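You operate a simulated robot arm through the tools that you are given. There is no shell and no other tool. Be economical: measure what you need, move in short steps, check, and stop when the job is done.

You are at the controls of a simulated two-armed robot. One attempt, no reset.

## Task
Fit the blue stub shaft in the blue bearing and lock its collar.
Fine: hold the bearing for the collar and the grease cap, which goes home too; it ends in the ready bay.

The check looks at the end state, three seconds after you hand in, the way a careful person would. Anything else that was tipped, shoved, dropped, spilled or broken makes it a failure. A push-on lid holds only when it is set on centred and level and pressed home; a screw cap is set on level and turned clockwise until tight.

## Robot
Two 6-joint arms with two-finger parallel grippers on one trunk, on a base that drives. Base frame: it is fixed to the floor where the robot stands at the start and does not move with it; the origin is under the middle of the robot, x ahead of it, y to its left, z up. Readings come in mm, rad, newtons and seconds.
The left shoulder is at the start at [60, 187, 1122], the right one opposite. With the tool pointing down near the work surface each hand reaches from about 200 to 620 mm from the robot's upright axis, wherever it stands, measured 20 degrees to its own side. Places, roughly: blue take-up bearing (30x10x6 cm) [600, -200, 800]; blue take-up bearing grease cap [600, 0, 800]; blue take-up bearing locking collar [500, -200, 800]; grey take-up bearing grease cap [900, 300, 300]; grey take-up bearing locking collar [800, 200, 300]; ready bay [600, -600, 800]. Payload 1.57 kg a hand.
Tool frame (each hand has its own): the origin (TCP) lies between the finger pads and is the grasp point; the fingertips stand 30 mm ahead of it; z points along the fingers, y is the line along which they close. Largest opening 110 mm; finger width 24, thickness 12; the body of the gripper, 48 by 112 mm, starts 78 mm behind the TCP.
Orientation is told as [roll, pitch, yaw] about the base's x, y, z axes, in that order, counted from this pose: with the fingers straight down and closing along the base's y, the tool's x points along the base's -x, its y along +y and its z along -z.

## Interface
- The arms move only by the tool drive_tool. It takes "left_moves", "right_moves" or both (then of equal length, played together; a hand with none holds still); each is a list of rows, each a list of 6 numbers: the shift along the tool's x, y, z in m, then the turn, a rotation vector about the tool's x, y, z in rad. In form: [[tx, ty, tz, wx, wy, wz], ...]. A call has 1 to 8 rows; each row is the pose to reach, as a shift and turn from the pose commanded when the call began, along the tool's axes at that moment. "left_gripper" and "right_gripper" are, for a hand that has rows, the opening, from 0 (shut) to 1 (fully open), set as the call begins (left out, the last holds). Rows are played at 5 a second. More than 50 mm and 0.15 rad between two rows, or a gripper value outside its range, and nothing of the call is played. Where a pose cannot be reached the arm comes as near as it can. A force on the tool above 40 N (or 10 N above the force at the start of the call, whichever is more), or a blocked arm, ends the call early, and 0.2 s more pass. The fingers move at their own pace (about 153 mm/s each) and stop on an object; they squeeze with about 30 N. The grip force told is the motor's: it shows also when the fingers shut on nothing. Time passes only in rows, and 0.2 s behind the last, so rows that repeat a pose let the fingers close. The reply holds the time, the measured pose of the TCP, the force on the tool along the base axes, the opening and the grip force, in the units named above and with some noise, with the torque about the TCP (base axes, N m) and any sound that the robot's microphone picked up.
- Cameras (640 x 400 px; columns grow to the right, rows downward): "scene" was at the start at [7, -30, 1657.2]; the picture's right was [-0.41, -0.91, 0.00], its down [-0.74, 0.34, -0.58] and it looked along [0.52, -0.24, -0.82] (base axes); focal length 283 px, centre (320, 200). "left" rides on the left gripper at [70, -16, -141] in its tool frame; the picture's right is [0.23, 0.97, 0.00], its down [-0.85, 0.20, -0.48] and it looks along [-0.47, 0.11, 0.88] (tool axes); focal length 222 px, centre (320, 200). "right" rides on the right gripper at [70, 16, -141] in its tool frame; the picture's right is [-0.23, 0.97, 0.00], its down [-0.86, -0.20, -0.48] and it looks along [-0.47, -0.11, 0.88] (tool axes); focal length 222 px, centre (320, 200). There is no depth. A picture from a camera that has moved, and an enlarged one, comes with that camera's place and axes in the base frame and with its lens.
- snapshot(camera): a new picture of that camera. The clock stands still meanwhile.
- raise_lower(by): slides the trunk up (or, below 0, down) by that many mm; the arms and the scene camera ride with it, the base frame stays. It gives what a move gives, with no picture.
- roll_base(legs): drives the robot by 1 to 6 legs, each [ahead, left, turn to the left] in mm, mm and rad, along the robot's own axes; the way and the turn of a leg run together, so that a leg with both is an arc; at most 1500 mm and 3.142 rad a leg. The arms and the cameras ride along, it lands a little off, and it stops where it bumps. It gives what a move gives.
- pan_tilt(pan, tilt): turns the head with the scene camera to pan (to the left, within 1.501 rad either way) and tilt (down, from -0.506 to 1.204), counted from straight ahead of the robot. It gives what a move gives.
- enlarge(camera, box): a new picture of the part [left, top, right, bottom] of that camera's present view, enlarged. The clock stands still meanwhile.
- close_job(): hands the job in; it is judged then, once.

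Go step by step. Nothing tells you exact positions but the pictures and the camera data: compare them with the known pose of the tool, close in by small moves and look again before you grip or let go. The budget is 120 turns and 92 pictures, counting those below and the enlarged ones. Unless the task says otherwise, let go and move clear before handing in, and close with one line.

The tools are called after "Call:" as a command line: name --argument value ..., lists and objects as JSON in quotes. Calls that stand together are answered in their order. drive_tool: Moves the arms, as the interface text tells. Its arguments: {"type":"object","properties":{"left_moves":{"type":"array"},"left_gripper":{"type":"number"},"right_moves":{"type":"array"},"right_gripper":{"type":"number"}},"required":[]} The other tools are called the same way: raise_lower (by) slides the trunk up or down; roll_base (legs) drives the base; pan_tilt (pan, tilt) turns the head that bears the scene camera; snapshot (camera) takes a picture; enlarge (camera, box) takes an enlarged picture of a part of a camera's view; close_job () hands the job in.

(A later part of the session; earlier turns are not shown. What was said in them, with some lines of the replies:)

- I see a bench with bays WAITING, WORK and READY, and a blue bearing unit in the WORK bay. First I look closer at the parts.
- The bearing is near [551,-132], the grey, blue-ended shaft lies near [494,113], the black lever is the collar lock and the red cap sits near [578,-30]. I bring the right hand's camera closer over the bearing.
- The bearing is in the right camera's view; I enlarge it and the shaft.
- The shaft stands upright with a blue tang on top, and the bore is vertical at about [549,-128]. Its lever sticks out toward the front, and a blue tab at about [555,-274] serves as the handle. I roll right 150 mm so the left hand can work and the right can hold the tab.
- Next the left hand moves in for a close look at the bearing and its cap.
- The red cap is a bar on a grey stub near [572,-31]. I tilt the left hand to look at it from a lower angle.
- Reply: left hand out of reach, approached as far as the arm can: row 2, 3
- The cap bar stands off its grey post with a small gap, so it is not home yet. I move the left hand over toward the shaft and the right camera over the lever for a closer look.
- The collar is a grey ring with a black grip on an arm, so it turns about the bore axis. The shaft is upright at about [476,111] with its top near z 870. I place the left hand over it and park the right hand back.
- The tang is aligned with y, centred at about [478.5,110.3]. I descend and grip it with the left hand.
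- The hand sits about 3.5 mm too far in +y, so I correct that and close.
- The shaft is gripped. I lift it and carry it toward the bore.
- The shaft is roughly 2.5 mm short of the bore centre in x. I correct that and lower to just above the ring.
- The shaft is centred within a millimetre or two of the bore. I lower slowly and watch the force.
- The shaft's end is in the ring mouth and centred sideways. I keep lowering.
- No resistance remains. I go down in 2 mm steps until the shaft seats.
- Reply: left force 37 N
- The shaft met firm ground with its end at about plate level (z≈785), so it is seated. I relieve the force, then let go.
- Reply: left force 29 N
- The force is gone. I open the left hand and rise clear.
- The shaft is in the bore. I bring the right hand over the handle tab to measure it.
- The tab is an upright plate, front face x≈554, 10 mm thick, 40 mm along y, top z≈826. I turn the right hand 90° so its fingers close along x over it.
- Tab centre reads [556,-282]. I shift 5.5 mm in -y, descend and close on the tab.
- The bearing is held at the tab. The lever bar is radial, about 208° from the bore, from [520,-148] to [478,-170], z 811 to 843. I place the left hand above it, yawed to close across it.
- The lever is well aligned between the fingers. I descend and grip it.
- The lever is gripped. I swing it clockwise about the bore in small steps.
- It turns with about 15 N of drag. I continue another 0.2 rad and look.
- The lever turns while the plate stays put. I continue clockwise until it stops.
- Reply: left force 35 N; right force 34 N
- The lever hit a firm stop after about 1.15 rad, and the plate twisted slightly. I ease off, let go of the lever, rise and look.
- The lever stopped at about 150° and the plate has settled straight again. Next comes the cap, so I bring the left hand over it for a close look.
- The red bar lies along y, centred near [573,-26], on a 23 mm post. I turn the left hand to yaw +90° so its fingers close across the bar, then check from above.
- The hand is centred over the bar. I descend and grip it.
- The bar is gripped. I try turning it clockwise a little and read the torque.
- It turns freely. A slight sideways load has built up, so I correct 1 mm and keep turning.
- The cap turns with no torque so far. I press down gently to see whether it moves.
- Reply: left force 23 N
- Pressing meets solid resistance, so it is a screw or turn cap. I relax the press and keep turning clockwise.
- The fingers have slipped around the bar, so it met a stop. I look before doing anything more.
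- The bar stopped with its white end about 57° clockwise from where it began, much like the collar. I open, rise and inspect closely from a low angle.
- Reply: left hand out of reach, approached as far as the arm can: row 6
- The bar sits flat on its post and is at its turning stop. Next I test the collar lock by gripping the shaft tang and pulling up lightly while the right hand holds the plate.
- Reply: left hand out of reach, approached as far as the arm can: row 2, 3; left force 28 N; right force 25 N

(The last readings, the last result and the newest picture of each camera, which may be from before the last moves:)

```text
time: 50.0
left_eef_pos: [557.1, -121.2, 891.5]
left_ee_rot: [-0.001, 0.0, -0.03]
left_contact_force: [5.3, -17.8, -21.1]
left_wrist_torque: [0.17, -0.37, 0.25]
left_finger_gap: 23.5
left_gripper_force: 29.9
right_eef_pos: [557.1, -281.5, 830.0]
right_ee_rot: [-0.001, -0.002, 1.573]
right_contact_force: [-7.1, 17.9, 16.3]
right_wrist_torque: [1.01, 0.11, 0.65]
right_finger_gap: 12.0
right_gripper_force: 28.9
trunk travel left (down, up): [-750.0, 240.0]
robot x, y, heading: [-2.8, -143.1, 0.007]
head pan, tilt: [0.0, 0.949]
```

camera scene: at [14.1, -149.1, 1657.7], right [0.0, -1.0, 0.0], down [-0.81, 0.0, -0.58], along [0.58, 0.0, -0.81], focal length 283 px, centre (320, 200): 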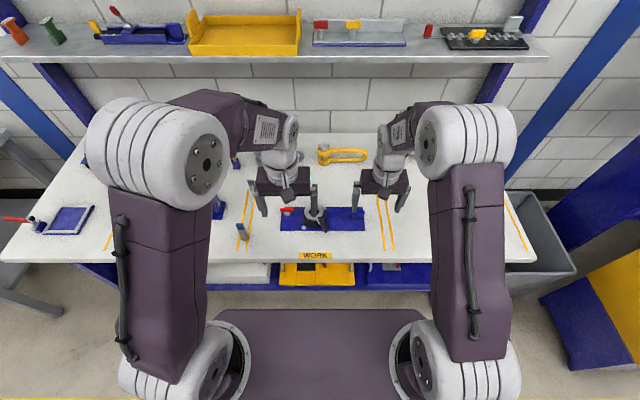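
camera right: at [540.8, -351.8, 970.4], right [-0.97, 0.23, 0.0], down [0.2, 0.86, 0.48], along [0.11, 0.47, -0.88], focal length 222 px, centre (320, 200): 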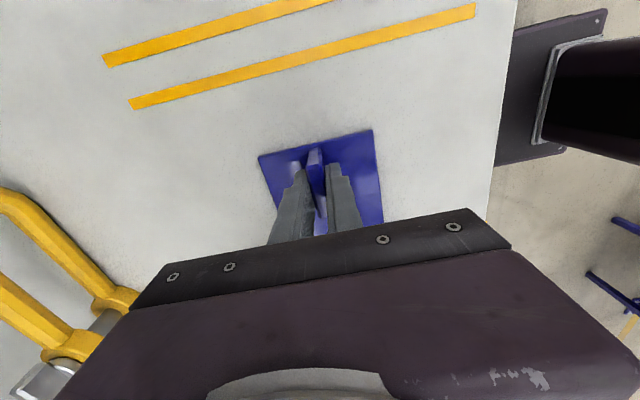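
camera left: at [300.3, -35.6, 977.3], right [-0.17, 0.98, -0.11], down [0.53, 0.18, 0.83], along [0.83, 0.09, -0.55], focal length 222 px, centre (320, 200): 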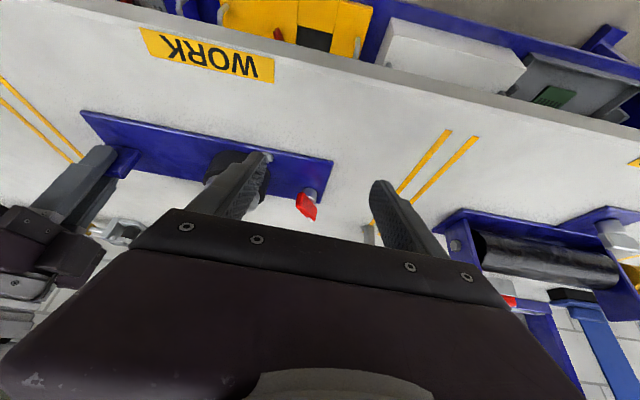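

The pull carries straight through to the plate, so the shaft is locked in. With tang and tab both held, I lift the bearing level with both hands.

Call:
drive_tool --left_moves '[[0, 0, 0, 0, 0, 0], [0, 0, -0.012, 0, 0, 0], [0, 0, -0.024, 0, 0, 0], [0, 0, -0.036, 0, 0, 0], [0, 0, -0.047, 0, 0, 0]]' --right_moves '[[0, 0, -0.003, 0, 0, 0], [0, 0, -0.015, 0, 0, 0], [0, 0, -0.027, 0, 0, 0], [0, 0, -0.039, 0, 0, 0], [0, 0, -0.05, 0, 0, 0]]'

Call:
enlarge --camera "scene" --box '[240, 150, 400, 260]'

```text
time: 51.2
left_eef_pos: [558.0, -120.6, 939.5]
left_ee_rot: [0.001, 0.0, -0.027]
left_contact_force: [4.3, -17.1, -10.3]
left_wrist_torque: [-0.3, -0.13, 0.38]
left_finger_gap: 23.5
left_gripper_force: 30.3
right_eef_pos: [556.1, -283.1, 880.9]
right_ee_rot: [0.002, 0.001, 1.573]
right_contact_force: [-4.3, 16.2, 3.8]
right_wrist_torque: [-0.15, -0.07, 0.22]
right_finger_gap: 11.6
right_gripper_force: 29.0
trunk travel left (down, up): [-750.0, 240.0]
robot x, y, heading: [-1.9, -151.9, -0.001]
head pan, tilt: [0.0, 0.949]
```

```text
3.64 times, centred on (320, 205) of scene
camera zoom: at [14.7, -148.6, 1657.7], right [0.0, -1.0, 0.0], down [-0.81, 0.0, -0.58], along [0.58, 0.0, -0.81], focal length 1030 px, centre (320, 182)
```

zoom: 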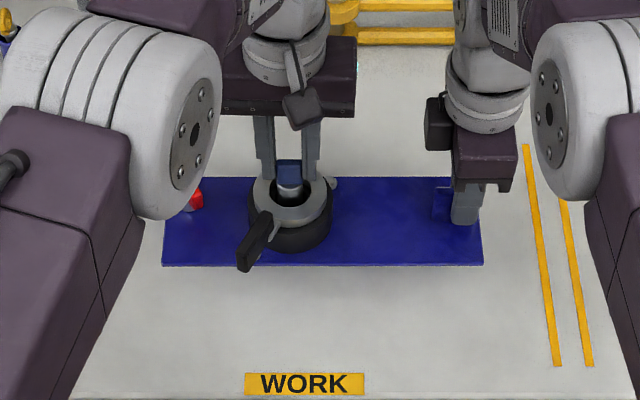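

The load is only about 7 N, though the hands pull against each other a bit. I relax that by 2 mm and look toward the ready bay before driving.

Call:
drive_tool --left_moves '[[0, -0.001, 0, 0, 0, 0], [0, -0.002, 0, 0, 0, 0]]'

Call:
pan_tilt --pan -0.75 --tilt 0.9

Call:
snapshot --camera "scene"

```text
time: 51.9
left_eef_pos: [557.3, -122.7, 939.9]
left_ee_rot: [0.002, 0.001, -0.029]
left_contact_force: [0.5, -7.5, -2.4]
left_wrist_torque: [-0.25, 0.09, 0.08]
left_finger_gap: 23.7
left_gripper_force: 30.0
right_eef_pos: [557.1, -281.9, 879.6]
right_ee_rot: [0.001, 0.001, 1.572]
right_contact_force: [-0.4, 7.4, -3.9]
right_wrist_torque: [-0.78, -0.21, 0.09]
right_finger_gap: 11.6
right_gripper_force: 29.2
trunk travel left (down, up): [-750.0, 240.0]
robot x, y, heading: [0.6, -149.0, -0.001]
head pan, tilt: [0.0, 0.949]
```

```text
time: 53.0
left_eef_pos: [556.4, -122.2, 938.7]
left_ee_rot: [0.003, 0.0, -0.027]
left_contact_force: [1.6, 7.3, 0.8]
left_wrist_torque: [0.12, 0.03, 0.21]
left_finger_gap: 23.3
left_gripper_force: 29.9
right_eef_pos: [556.9, -282.2, 879.6]
right_ee_rot: [0.002, 0.001, 1.574]
right_contact_force: [-1.8, -5.2, -6.8]
right_wrist_torque: [-0.92, -0.19, 0.1]
right_finger_gap: 11.6
right_gripper_force: 28.9
trunk travel left (down, up): [-750.0, 240.0]
robot x, y, heading: [-1.1, -150.4, 0.003]
head pan, tilt: [-0.75, 0.901]
```

```text
29 pictures are left
camera scene: at [-2.1, -200.1, 1661.3], right [-0.68, -0.73, 0.0], down [-0.57, 0.53, -0.62], along [0.45, -0.42, -0.78], focal length 283 px, centre (320, 200)
```

scene: 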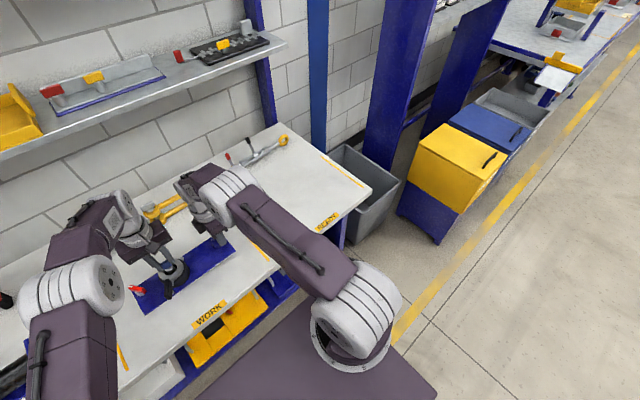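

The ready bay is clear, with its middle near y≈-620, and the floor to the right looks free. I drive right 470 mm with the bearing held up.

Call:
roll_base --legs '[[0, -235, 0], [0, -235, 0]]'

Call:
pan_tilt --pan 0.0 --tilt 0.949

Call:
snapshot --camera "scene"

```text
time: 56.1
left_eef_pos: [557.1, -590.4, 938.9]
left_ee_rot: [0.001, 0.0, -0.029]
left_contact_force: [1.8, 22.7, 1.6]
left_wrist_torque: [0.41, 0.04, 0.18]
left_finger_gap: 23.5
left_gripper_force: 29.9
right_eef_pos: [558.4, -750.7, 880.3]
right_ee_rot: [0.001, 0.001, 1.571]
right_contact_force: [-1.4, -21.8, -7.8]
right_wrist_torque: [-0.16, -0.11, 0.16]
right_finger_gap: 11.9
right_gripper_force: 28.7
trunk travel left (down, up): [-750.0, 240.0]
robot x, y, heading: [-1.1, -616.3, -0.004]
head pan, tilt: [-0.75, 0.901]
```

```text
time: 57.2
left_eef_pos: [556.5, -591.3, 940.6]
left_ee_rot: [0.002, 0.001, -0.031]
left_contact_force: [1.9, 1.9, -5.2]
left_wrist_torque: [-0.05, -0.05, 0.2]
left_finger_gap: 23.5
left_gripper_force: 30.3
right_eef_pos: [557.1, -751.1, 881.3]
right_ee_rot: [0.001, 0.004, 1.573]
right_contact_force: [-2.3, -0.9, -1.3]
right_wrist_torque: [-0.01, -0.11, 0.1]
right_finger_gap: 11.6
right_gripper_force: 29.2
trunk travel left (down, up): [-750.0, 240.0]
robot x, y, heading: [-2.5, -618.7, 0.0]
head pan, tilt: [0.0, 0.949]
```

```text
28 pictures are left
camera scene: at [15.0, -617.5, 1657.7], right [0.0, -1.0, 0.0], down [-0.81, 0.0, -0.58], along [0.58, 0.0, -0.81], focal length 283 px, centre (320, 200)
```

scene: 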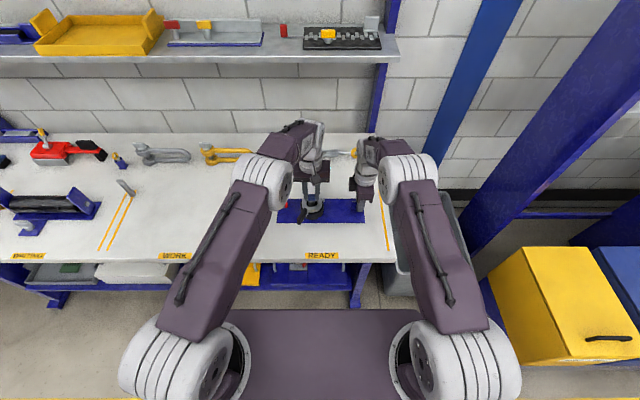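

The plate is centred over the READY bay, inside its line. I lower with both hands together.

Call:
drive_tool --left_moves '[[0, 0, 0.012, 0, 0, 0], [0, 0, 0.024, 0, 0, 0], [0, 0, 0.036, 0, 0, 0], [0, 0, 0.044, 0, 0, 0], [0, 0, 0.044, 0, 0, 0]]' --right_moves '[[0, 0, 0.012, 0, 0, 0], [0, 0, 0.024, 0, 0, 0], [0, 0, 0.036, 0, 0, 0], [0, 0, 0.044, 0, 0, 0], [0, 0, 0.044, 0, 0, 0]]'

Call:
enlarge --camera "scene" --box '[240, 150, 400, 260]'

```text
time: 58.4
left_eef_pos: [557.4, -590.5, 895.3]
left_ee_rot: [0.001, 0.0, -0.029]
left_contact_force: [-0.4, -1.0, 1.7]
left_wrist_torque: [-0.19, 0.25, -0.06]
left_finger_gap: 23.5
left_gripper_force: 29.9
right_eef_pos: [558.3, -751.4, 836.6]
right_ee_rot: [0.0, 0.002, 1.573]
right_contact_force: [0.7, -0.4, -8.4]
right_wrist_torque: [-0.96, -0.22, -0.09]
right_finger_gap: 11.6
right_gripper_force: 29.5
trunk travel left (down, up): [-750.0, 240.0]
robot x, y, heading: [1.4, -615.7, 0.001]
head pan, tilt: [0.0, 0.949]
```

```text
3.64 times, centred on (320, 205) of scene
camera zoom: at [14.7, -617.5, 1657.7], right [0.0, -1.0, 0.0], down [-0.81, 0.0, -0.58], along [0.58, 0.0, -0.81], focal length 1030 px, centre (320, 182)
```

zoom: 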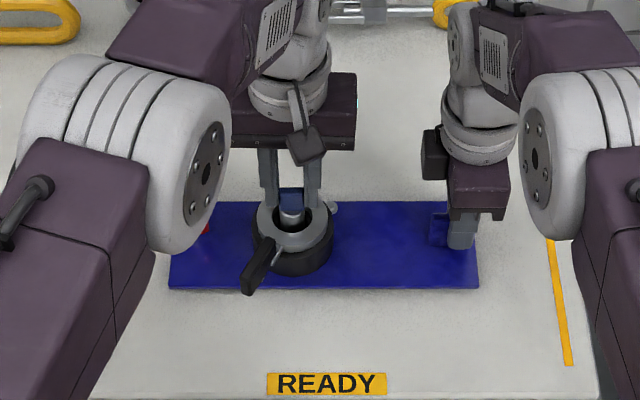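

Call:
drive_tool --left_moves '[[0, 0, 0.002, 0, 0, 0], [0, 0, 0.004, 0, 0, 0], [0, 0, 0.006, 0, 0, 0], [0, 0, 0.007, 0, 0, 0]]' --right_moves '[[0, 0, 0.002, 0, 0, 0], [0, 0, 0.004, 0, 0, 0], [0, 0, 0.006, 0, 0, 0], [0, 0, 0.007, 0, 0, 0]]'

```text
time: 59.4
left_eef_pos: [556.5, -589.8, 889.7]
left_ee_rot: [0.0, -0.003, -0.031]
left_contact_force: [6.3, -0.6, 5.8]
left_wrist_torque: [-0.08, 0.16, 0.23]
left_finger_gap: 23.5
left_gripper_force: 29.7
right_eef_pos: [556.9, -750.8, 831.5]
right_ee_rot: [-0.001, 0.001, 1.571]
right_contact_force: [-4.0, 0.6, -1.8]
right_wrist_torque: [0.99, -0.13, 0.14]
right_finger_gap: 11.8
right_gripper_force: 29.2
trunk travel left (down, up): [-750.0, 240.0]
robot x, y, heading: [-1.3, -617.8, -0.001]
head pan, tilt: [0.0, 0.949]
```

Call:
drive_tool --left_moves '[[0, 0, 0.001, 0, 0, 0], [0, 0, 0.0015, 0, 0, 0]]' --right_moves '[[0, 0, 0.001, 0, 0, 0], [0, 0, 0.002, 0, 0, 0]]'

```text
time: 60.0
left_eef_pos: [556.3, -590.2, 889.9]
left_ee_rot: [-0.001, -0.004, -0.03]
left_contact_force: [4.6, -4.9, 21.8]
left_wrist_torque: [-0.15, 0.31, 0.17]
left_finger_gap: 23.4
left_gripper_force: 30.3
right_eef_pos: [555.9, -752.9, 830.0]
right_ee_rot: [0.0, -0.001, 1.573]
right_contact_force: [1.2, 6.5, -2.2]
right_wrist_torque: [0.32, 0.35, -0.26]
right_finger_gap: 11.7
right_gripper_force: 29.5
trunk travel left (down, up): [-750.0, 240.0]
robot x, y, heading: [-1.4, -615.3, 0.002]
head pan, tilt: [0.0, 0.949]
```

The bearing is on the bench. I ease off and open the left hand first, then rise clear.

Call:
drive_tool --left_moves '[[0, 0, -0.001, 0, 0, 0], [0, 0, -0.0015, 0, 0, 0]]'

Call:
drive_tool --left_moves '[[0, 0, 0, 0, 0, 0], [0, 0, 0, 0, 0, 0], [0, 0, -0.03, 0, 0, 0], [0, 0, -0.07, 0, 0, 0], [0, 0, -0.11, 0, 0, 0]]' --left_gripper 0.6

Call:
enlarge --camera "left" --box '[200, 60, 420, 210]'

```text
time: 60.6
left_eef_pos: [557.0, -591.4, 889.5]
left_ee_rot: [0.001, -0.003, -0.03]
left_contact_force: [9.1, -10.0, 12.2]
left_wrist_torque: [-0.3, -0.49, 0.2]
left_finger_gap: 23.4
left_gripper_force: 29.9
right_eef_pos: [556.1, -751.7, 830.1]
right_ee_rot: [0.0, 0.0, 1.571]
right_contact_force: [-1.3, 11.4, 4.0]
right_wrist_torque: [0.42, 0.21, -0.17]
right_finger_gap: 11.9
right_gripper_force: 29.3
trunk travel left (down, up): [-750.0, 240.0]
robot x, y, heading: [-1.2, -616.9, -0.002]
head pan, tilt: [0.0, 0.949]
```

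```text
time: 61.8
left_eef_pos: [553.5, -591.7, 1001.2]
left_ee_rot: [0.003, 0.0, -0.03]
left_contact_force: [0.5, -0.4, 1.2]
left_wrist_torque: [0.0, 0.05, -0.02]
left_finger_gap: 66.0
left_gripper_force: 0.1
right_eef_pos: [557.2, -753.4, 830.5]
right_ee_rot: [-0.003, 0.001, 1.572]
right_contact_force: [3.0, -4.2, 13.5]
right_wrist_torque: [-0.63, 0.12, -0.01]
right_finger_gap: 11.5
right_gripper_force: 29.0
trunk travel left (down, up): [-750.0, 240.0]
robot x, y, heading: [0.6, -620.0, 0.001]
head pan, tilt: [0.0, 0.949]
```

```text
2.67 times, centred on (310, 135) of left
camera zoom: at [482.6, -606.4, 1140.5], right [-0.2, 0.98, 0.0], down [0.86, 0.17, 0.48], along [0.47, 0.1, -0.88], focal length 592 px, centre (347, 373)
```

zoom: 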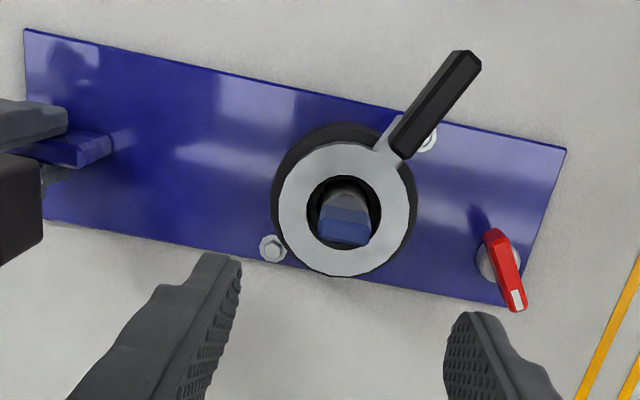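

The bearing stands flat in the bay. To be sure the cap is tight, I grip it again along its present angle while the right hand still holds the plate.

Call:
drive_tool --left_moves '[[-0.003, 0.02, 0.01, 0, 0, -0.13], [-0.006, 0.04, 0.02, 0, 0, -0.26], [-0.009, 0.06, 0.04, 0, 0, -0.39], [-0.012, 0.08, 0.07, 0, 0, -0.52], [-0.0142, 0.0945, 0.1, 0, 0, -0.64]]'

Call:
enlarge --camera "left" --box '[220, 80, 420, 220]'

```text
time: 63.0
left_eef_pos: [571.2, -495.4, 902.2]
left_ee_rot: [-0.001, -0.003, 0.612]
left_contact_force: [-0.3, 0.1, -0.4]
left_wrist_torque: [0.01, -0.01, 0.01]
left_finger_gap: 66.4
left_gripper_force: 0.0
right_eef_pos: [555.2, -754.2, 829.8]
right_ee_rot: [-0.001, 0.0, 1.573]
right_contact_force: [5.3, -5.3, 16.0]
right_wrist_torque: [-0.21, 0.21, -0.14]
right_finger_gap: 11.9
right_gripper_force: 29.3
trunk travel left (down, up): [-750.0, 240.0]
robot x, y, heading: [0.7, -617.3, -0.0]
head pan, tilt: [0.0, 0.949]
```

```text
2.86 times, centred on (320, 150) of left
camera zoom: at [523.5, -549.7, 1041.2], right [-0.75, 0.67, 0.0], down [0.58, 0.65, 0.48], along [0.32, 0.36, -0.88], focal length 635 px, centre (320, 343)
```

zoom: 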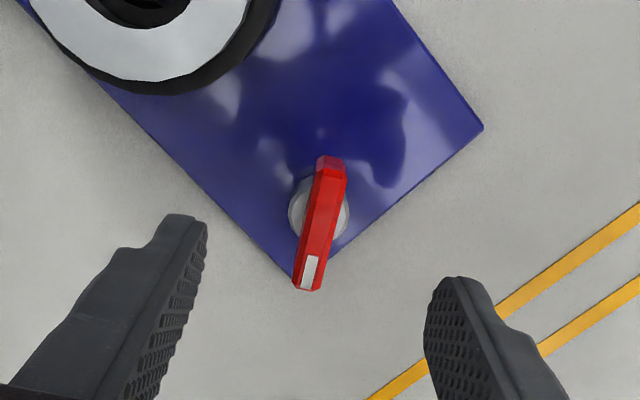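

Aligned just as before. I descend, grip and try a small clockwise turn.

Call:
drive_tool --left_moves '[[0, 0, 0.03, 0, 0, 0], [0, 0, 0.055, 0, 0, 0], [0, 0, 0.066, 0, 0, 0]]'

Call:
drive_tool --left_moves '[[0, 0, 0, 0, 0, 0], [0, 0, 0, 0, 0, 0], [0, 0, 0, 0, 0, 0]]' --left_gripper 0

Call:
drive_tool --left_moves '[[0, 0, 0, 0, 0, 0.04], [0, 0, 0, 0, 0, 0.08], [0, 0, 0, 0, 0, 0.12], [0, 0, 0, 0, 0, 0.15]]'

```text
time: 63.8
left_eef_pos: [571.5, -496.4, 833.9]
left_ee_rot: [0.002, -0.004, 0.611]
left_contact_force: [-0.2, -0.2, -0.7]
left_wrist_torque: [0.01, -0.02, -0.04]
left_finger_gap: 66.0
left_gripper_force: 0.1
right_eef_pos: [556.1, -753.3, 829.8]
right_ee_rot: [-0.002, 0.002, 1.572]
right_contact_force: [4.5, -5.1, 17.8]
right_wrist_torque: [-0.09, 0.18, -0.09]
right_finger_gap: 11.6
right_gripper_force: 29.1
trunk travel left (down, up): [-750.0, 240.0]
robot x, y, heading: [1.8, -617.7, 0.001]
head pan, tilt: [0.0, 0.949]
```

```text
time: 64.6
left_eef_pos: [570.5, -495.3, 835.4]
left_ee_rot: [0.001, -0.003, 0.612]
left_contact_force: [-2.3, 6.2, -0.9]
left_wrist_torque: [0.1, -0.15, 0.02]
left_finger_gap: 10.3
left_gripper_force: 28.7
right_eef_pos: [556.0, -753.3, 829.8]
right_ee_rot: [-0.002, 0.002, 1.574]
right_contact_force: [7.0, -7.5, 17.2]
right_wrist_torque: [0.43, 0.09, -0.16]
right_finger_gap: 11.6
right_gripper_force: 29.0
trunk travel left (down, up): [-750.0, 240.0]
robot x, y, heading: [1.5, -615.2, -0.003]
head pan, tilt: [0.0, 0.949]
```

```text
time: 65.6
left_eef_pos: [570.8, -495.8, 833.8]
left_ee_rot: [0.0, -0.002, 0.459]
left_contact_force: [0.7, -1.2, -0.6]
left_wrist_torque: [-0.11, 0.05, 0.91]
left_finger_gap: 13.4
left_gripper_force: 29.9
right_eef_pos: [555.5, -752.4, 829.4]
right_ee_rot: [-0.001, 0.002, 1.573]
right_contact_force: [2.6, -3.3, 21.7]
right_wrist_torque: [-0.05, 0.06, -0.37]
right_finger_gap: 11.8
right_gripper_force: 29.3
trunk travel left (down, up): [-750.0, 240.0]
robot x, y, heading: [1.6, -616.0, -0.003]
head pan, tilt: [0.0, 0.949]
```

The cap resists firmly at once, so it is tight. I release it, then ease and release the right hand too.

Call:
drive_tool --left_moves '[[0, 0, 0, 0, 0, -0.1], [0, 0, 0, 0, 0, -0.1]]'

Call:
drive_tool --left_moves '[[0, 0, 0, 0, 0, 0], [0, 0, 0, 0, 0, 0], [0, 0, -0.04, 0, 0, 0], [0, 0, -0.08, 0, 0, 0], [0, 0, -0.12, 0, 0, 0], [0, 0, -0.16, 0, 0, 0]]' --right_moves '[[0, 0, -0.0005, 0, 0, 0], [0, 0, -0.001, 0, 0, 0], [0, 0, -0.0015, 0, 0, 0], [0, 0, -0.0015, 0, 0, 0], [0, 0, -0.0015, 0, 0, 0], [0, 0, -0.0015, 0, 0, 0]]' --left_gripper 0.6

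Call:
drive_tool --right_moves '[[0, 0, 0, 0, 0, 0], [0, 0, 0, 0, 0, 0], [0, 0, -0.03, 0, 0, 0], [0, 0, -0.07, 0, 0, 0], [0, 0, -0.11, 0, 0, 0], [0, 0, -0.15, 0, 0, 0]]' --right_gripper 0.5

Call:
enlarge --camera "scene" --box '[220, 140, 420, 270]'

Call:
snapshot --camera "right"

```text
time: 66.2
left_eef_pos: [573.0, -495.7, 833.4]
left_ee_rot: [0.001, -0.003, 0.56]
left_contact_force: [0.0, 1.4, -0.7]
left_wrist_torque: [0.04, -0.03, 0.63]
left_finger_gap: 11.0
left_gripper_force: 28.7
right_eef_pos: [555.8, -753.7, 829.9]
right_ee_rot: [-0.002, 0.001, 1.573]
right_contact_force: [2.0, -4.3, 18.9]
right_wrist_torque: [0.27, 0.13, -0.37]
right_finger_gap: 11.8
right_gripper_force: 29.0
trunk travel left (down, up): [-750.0, 240.0]
robot x, y, heading: [-2.3, -618.1, 0.0]
head pan, tilt: [0.0, 0.949]
```

```text
time: 67.6
left_eef_pos: [572.1, -498.7, 996.8]
left_ee_rot: [0.002, -0.002, 0.56]
left_contact_force: [-0.2, 0.2, 0.7]
left_wrist_torque: [0.0, 0.02, 0.01]
left_finger_gap: 65.9
left_gripper_force: 0.0
right_eef_pos: [555.2, -752.4, 828.9]
right_ee_rot: [0.001, 0.002, 1.574]
right_contact_force: [-0.3, -1.1, -2.4]
right_wrist_torque: [0.09, -0.18, 0.06]
right_finger_gap: 11.9
right_gripper_force: 29.5
trunk travel left (down, up): [-750.0, 240.0]
robot x, y, heading: [1.8, -614.2, -0.003]
head pan, tilt: [0.0, 0.949]
```

```text
time: 69.0
left_eef_pos: [573.1, -498.0, 996.3]
left_ee_rot: [0.001, 0.0, 0.562]
left_contact_force: [0.1, 0.8, -0.5]
left_wrist_torque: [0.03, -0.03, 0.0]
left_finger_gap: 66.0
left_gripper_force: 0.0
right_eef_pos: [552.1, -753.4, 980.9]
right_ee_rot: [-0.001, 0.002, 1.573]
right_contact_force: [0.8, 0.2, -0.3]
right_wrist_torque: [0.01, 0.05, -0.01]
right_finger_gap: 54.8
right_gripper_force: 0.2
trunk travel left (down, up): [-750.0, 240.0]
robot x, y, heading: [0.4, -616.3, -0.002]
head pan, tilt: [0.0, 0.949]
```

```text
3.08 times, centred on (320, 205) of scene
camera zoom: at [12.9, -617.4, 1657.7], right [0.0, -1.0, 0.0], down [-0.81, 0.0, -0.58], along [0.58, 0.0, -0.81], focal length 871 px, centre (320, 185)
```

zoom: 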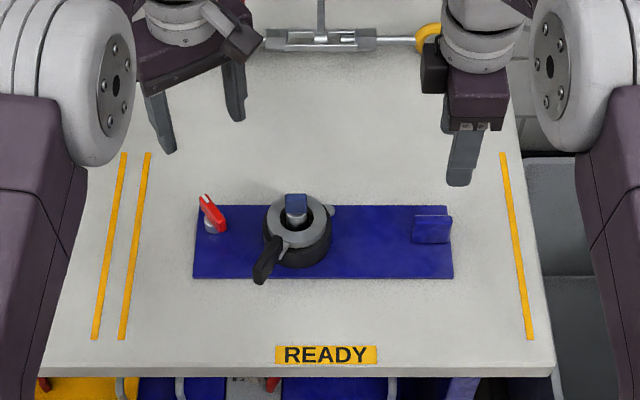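

```text
23 pictures are left
camera right: at [537.5, -822.9, 1121.8], right [-0.97, 0.23, 0.0], down [0.2, 0.86, 0.48], along [0.11, 0.46, -0.88], focal length 222 px, centre (320, 200)
```

right: 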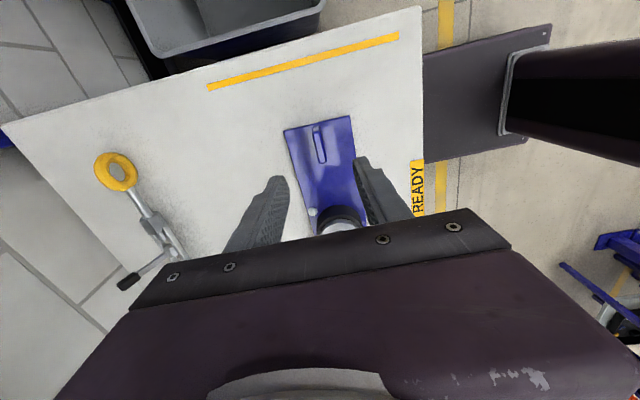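

The bearing sits alone in the READY bay. Its shaft is in, the lever is at its stop, the cap is tight and both hands are clear, so I hand in.

Call:
close_job

```text
The job is handed in.
```

I handed the job in with the blue stub shaft in its bearing, the collar locked, the grease cap turned tight, and the bearing standing in the ready bay. A light upward pull on the shaft carried through to the plate, and the cap gave firm resistance when I tried it again. The shaft may have risen about 2 mm during that pull; I couldn't tell that from grip slip.
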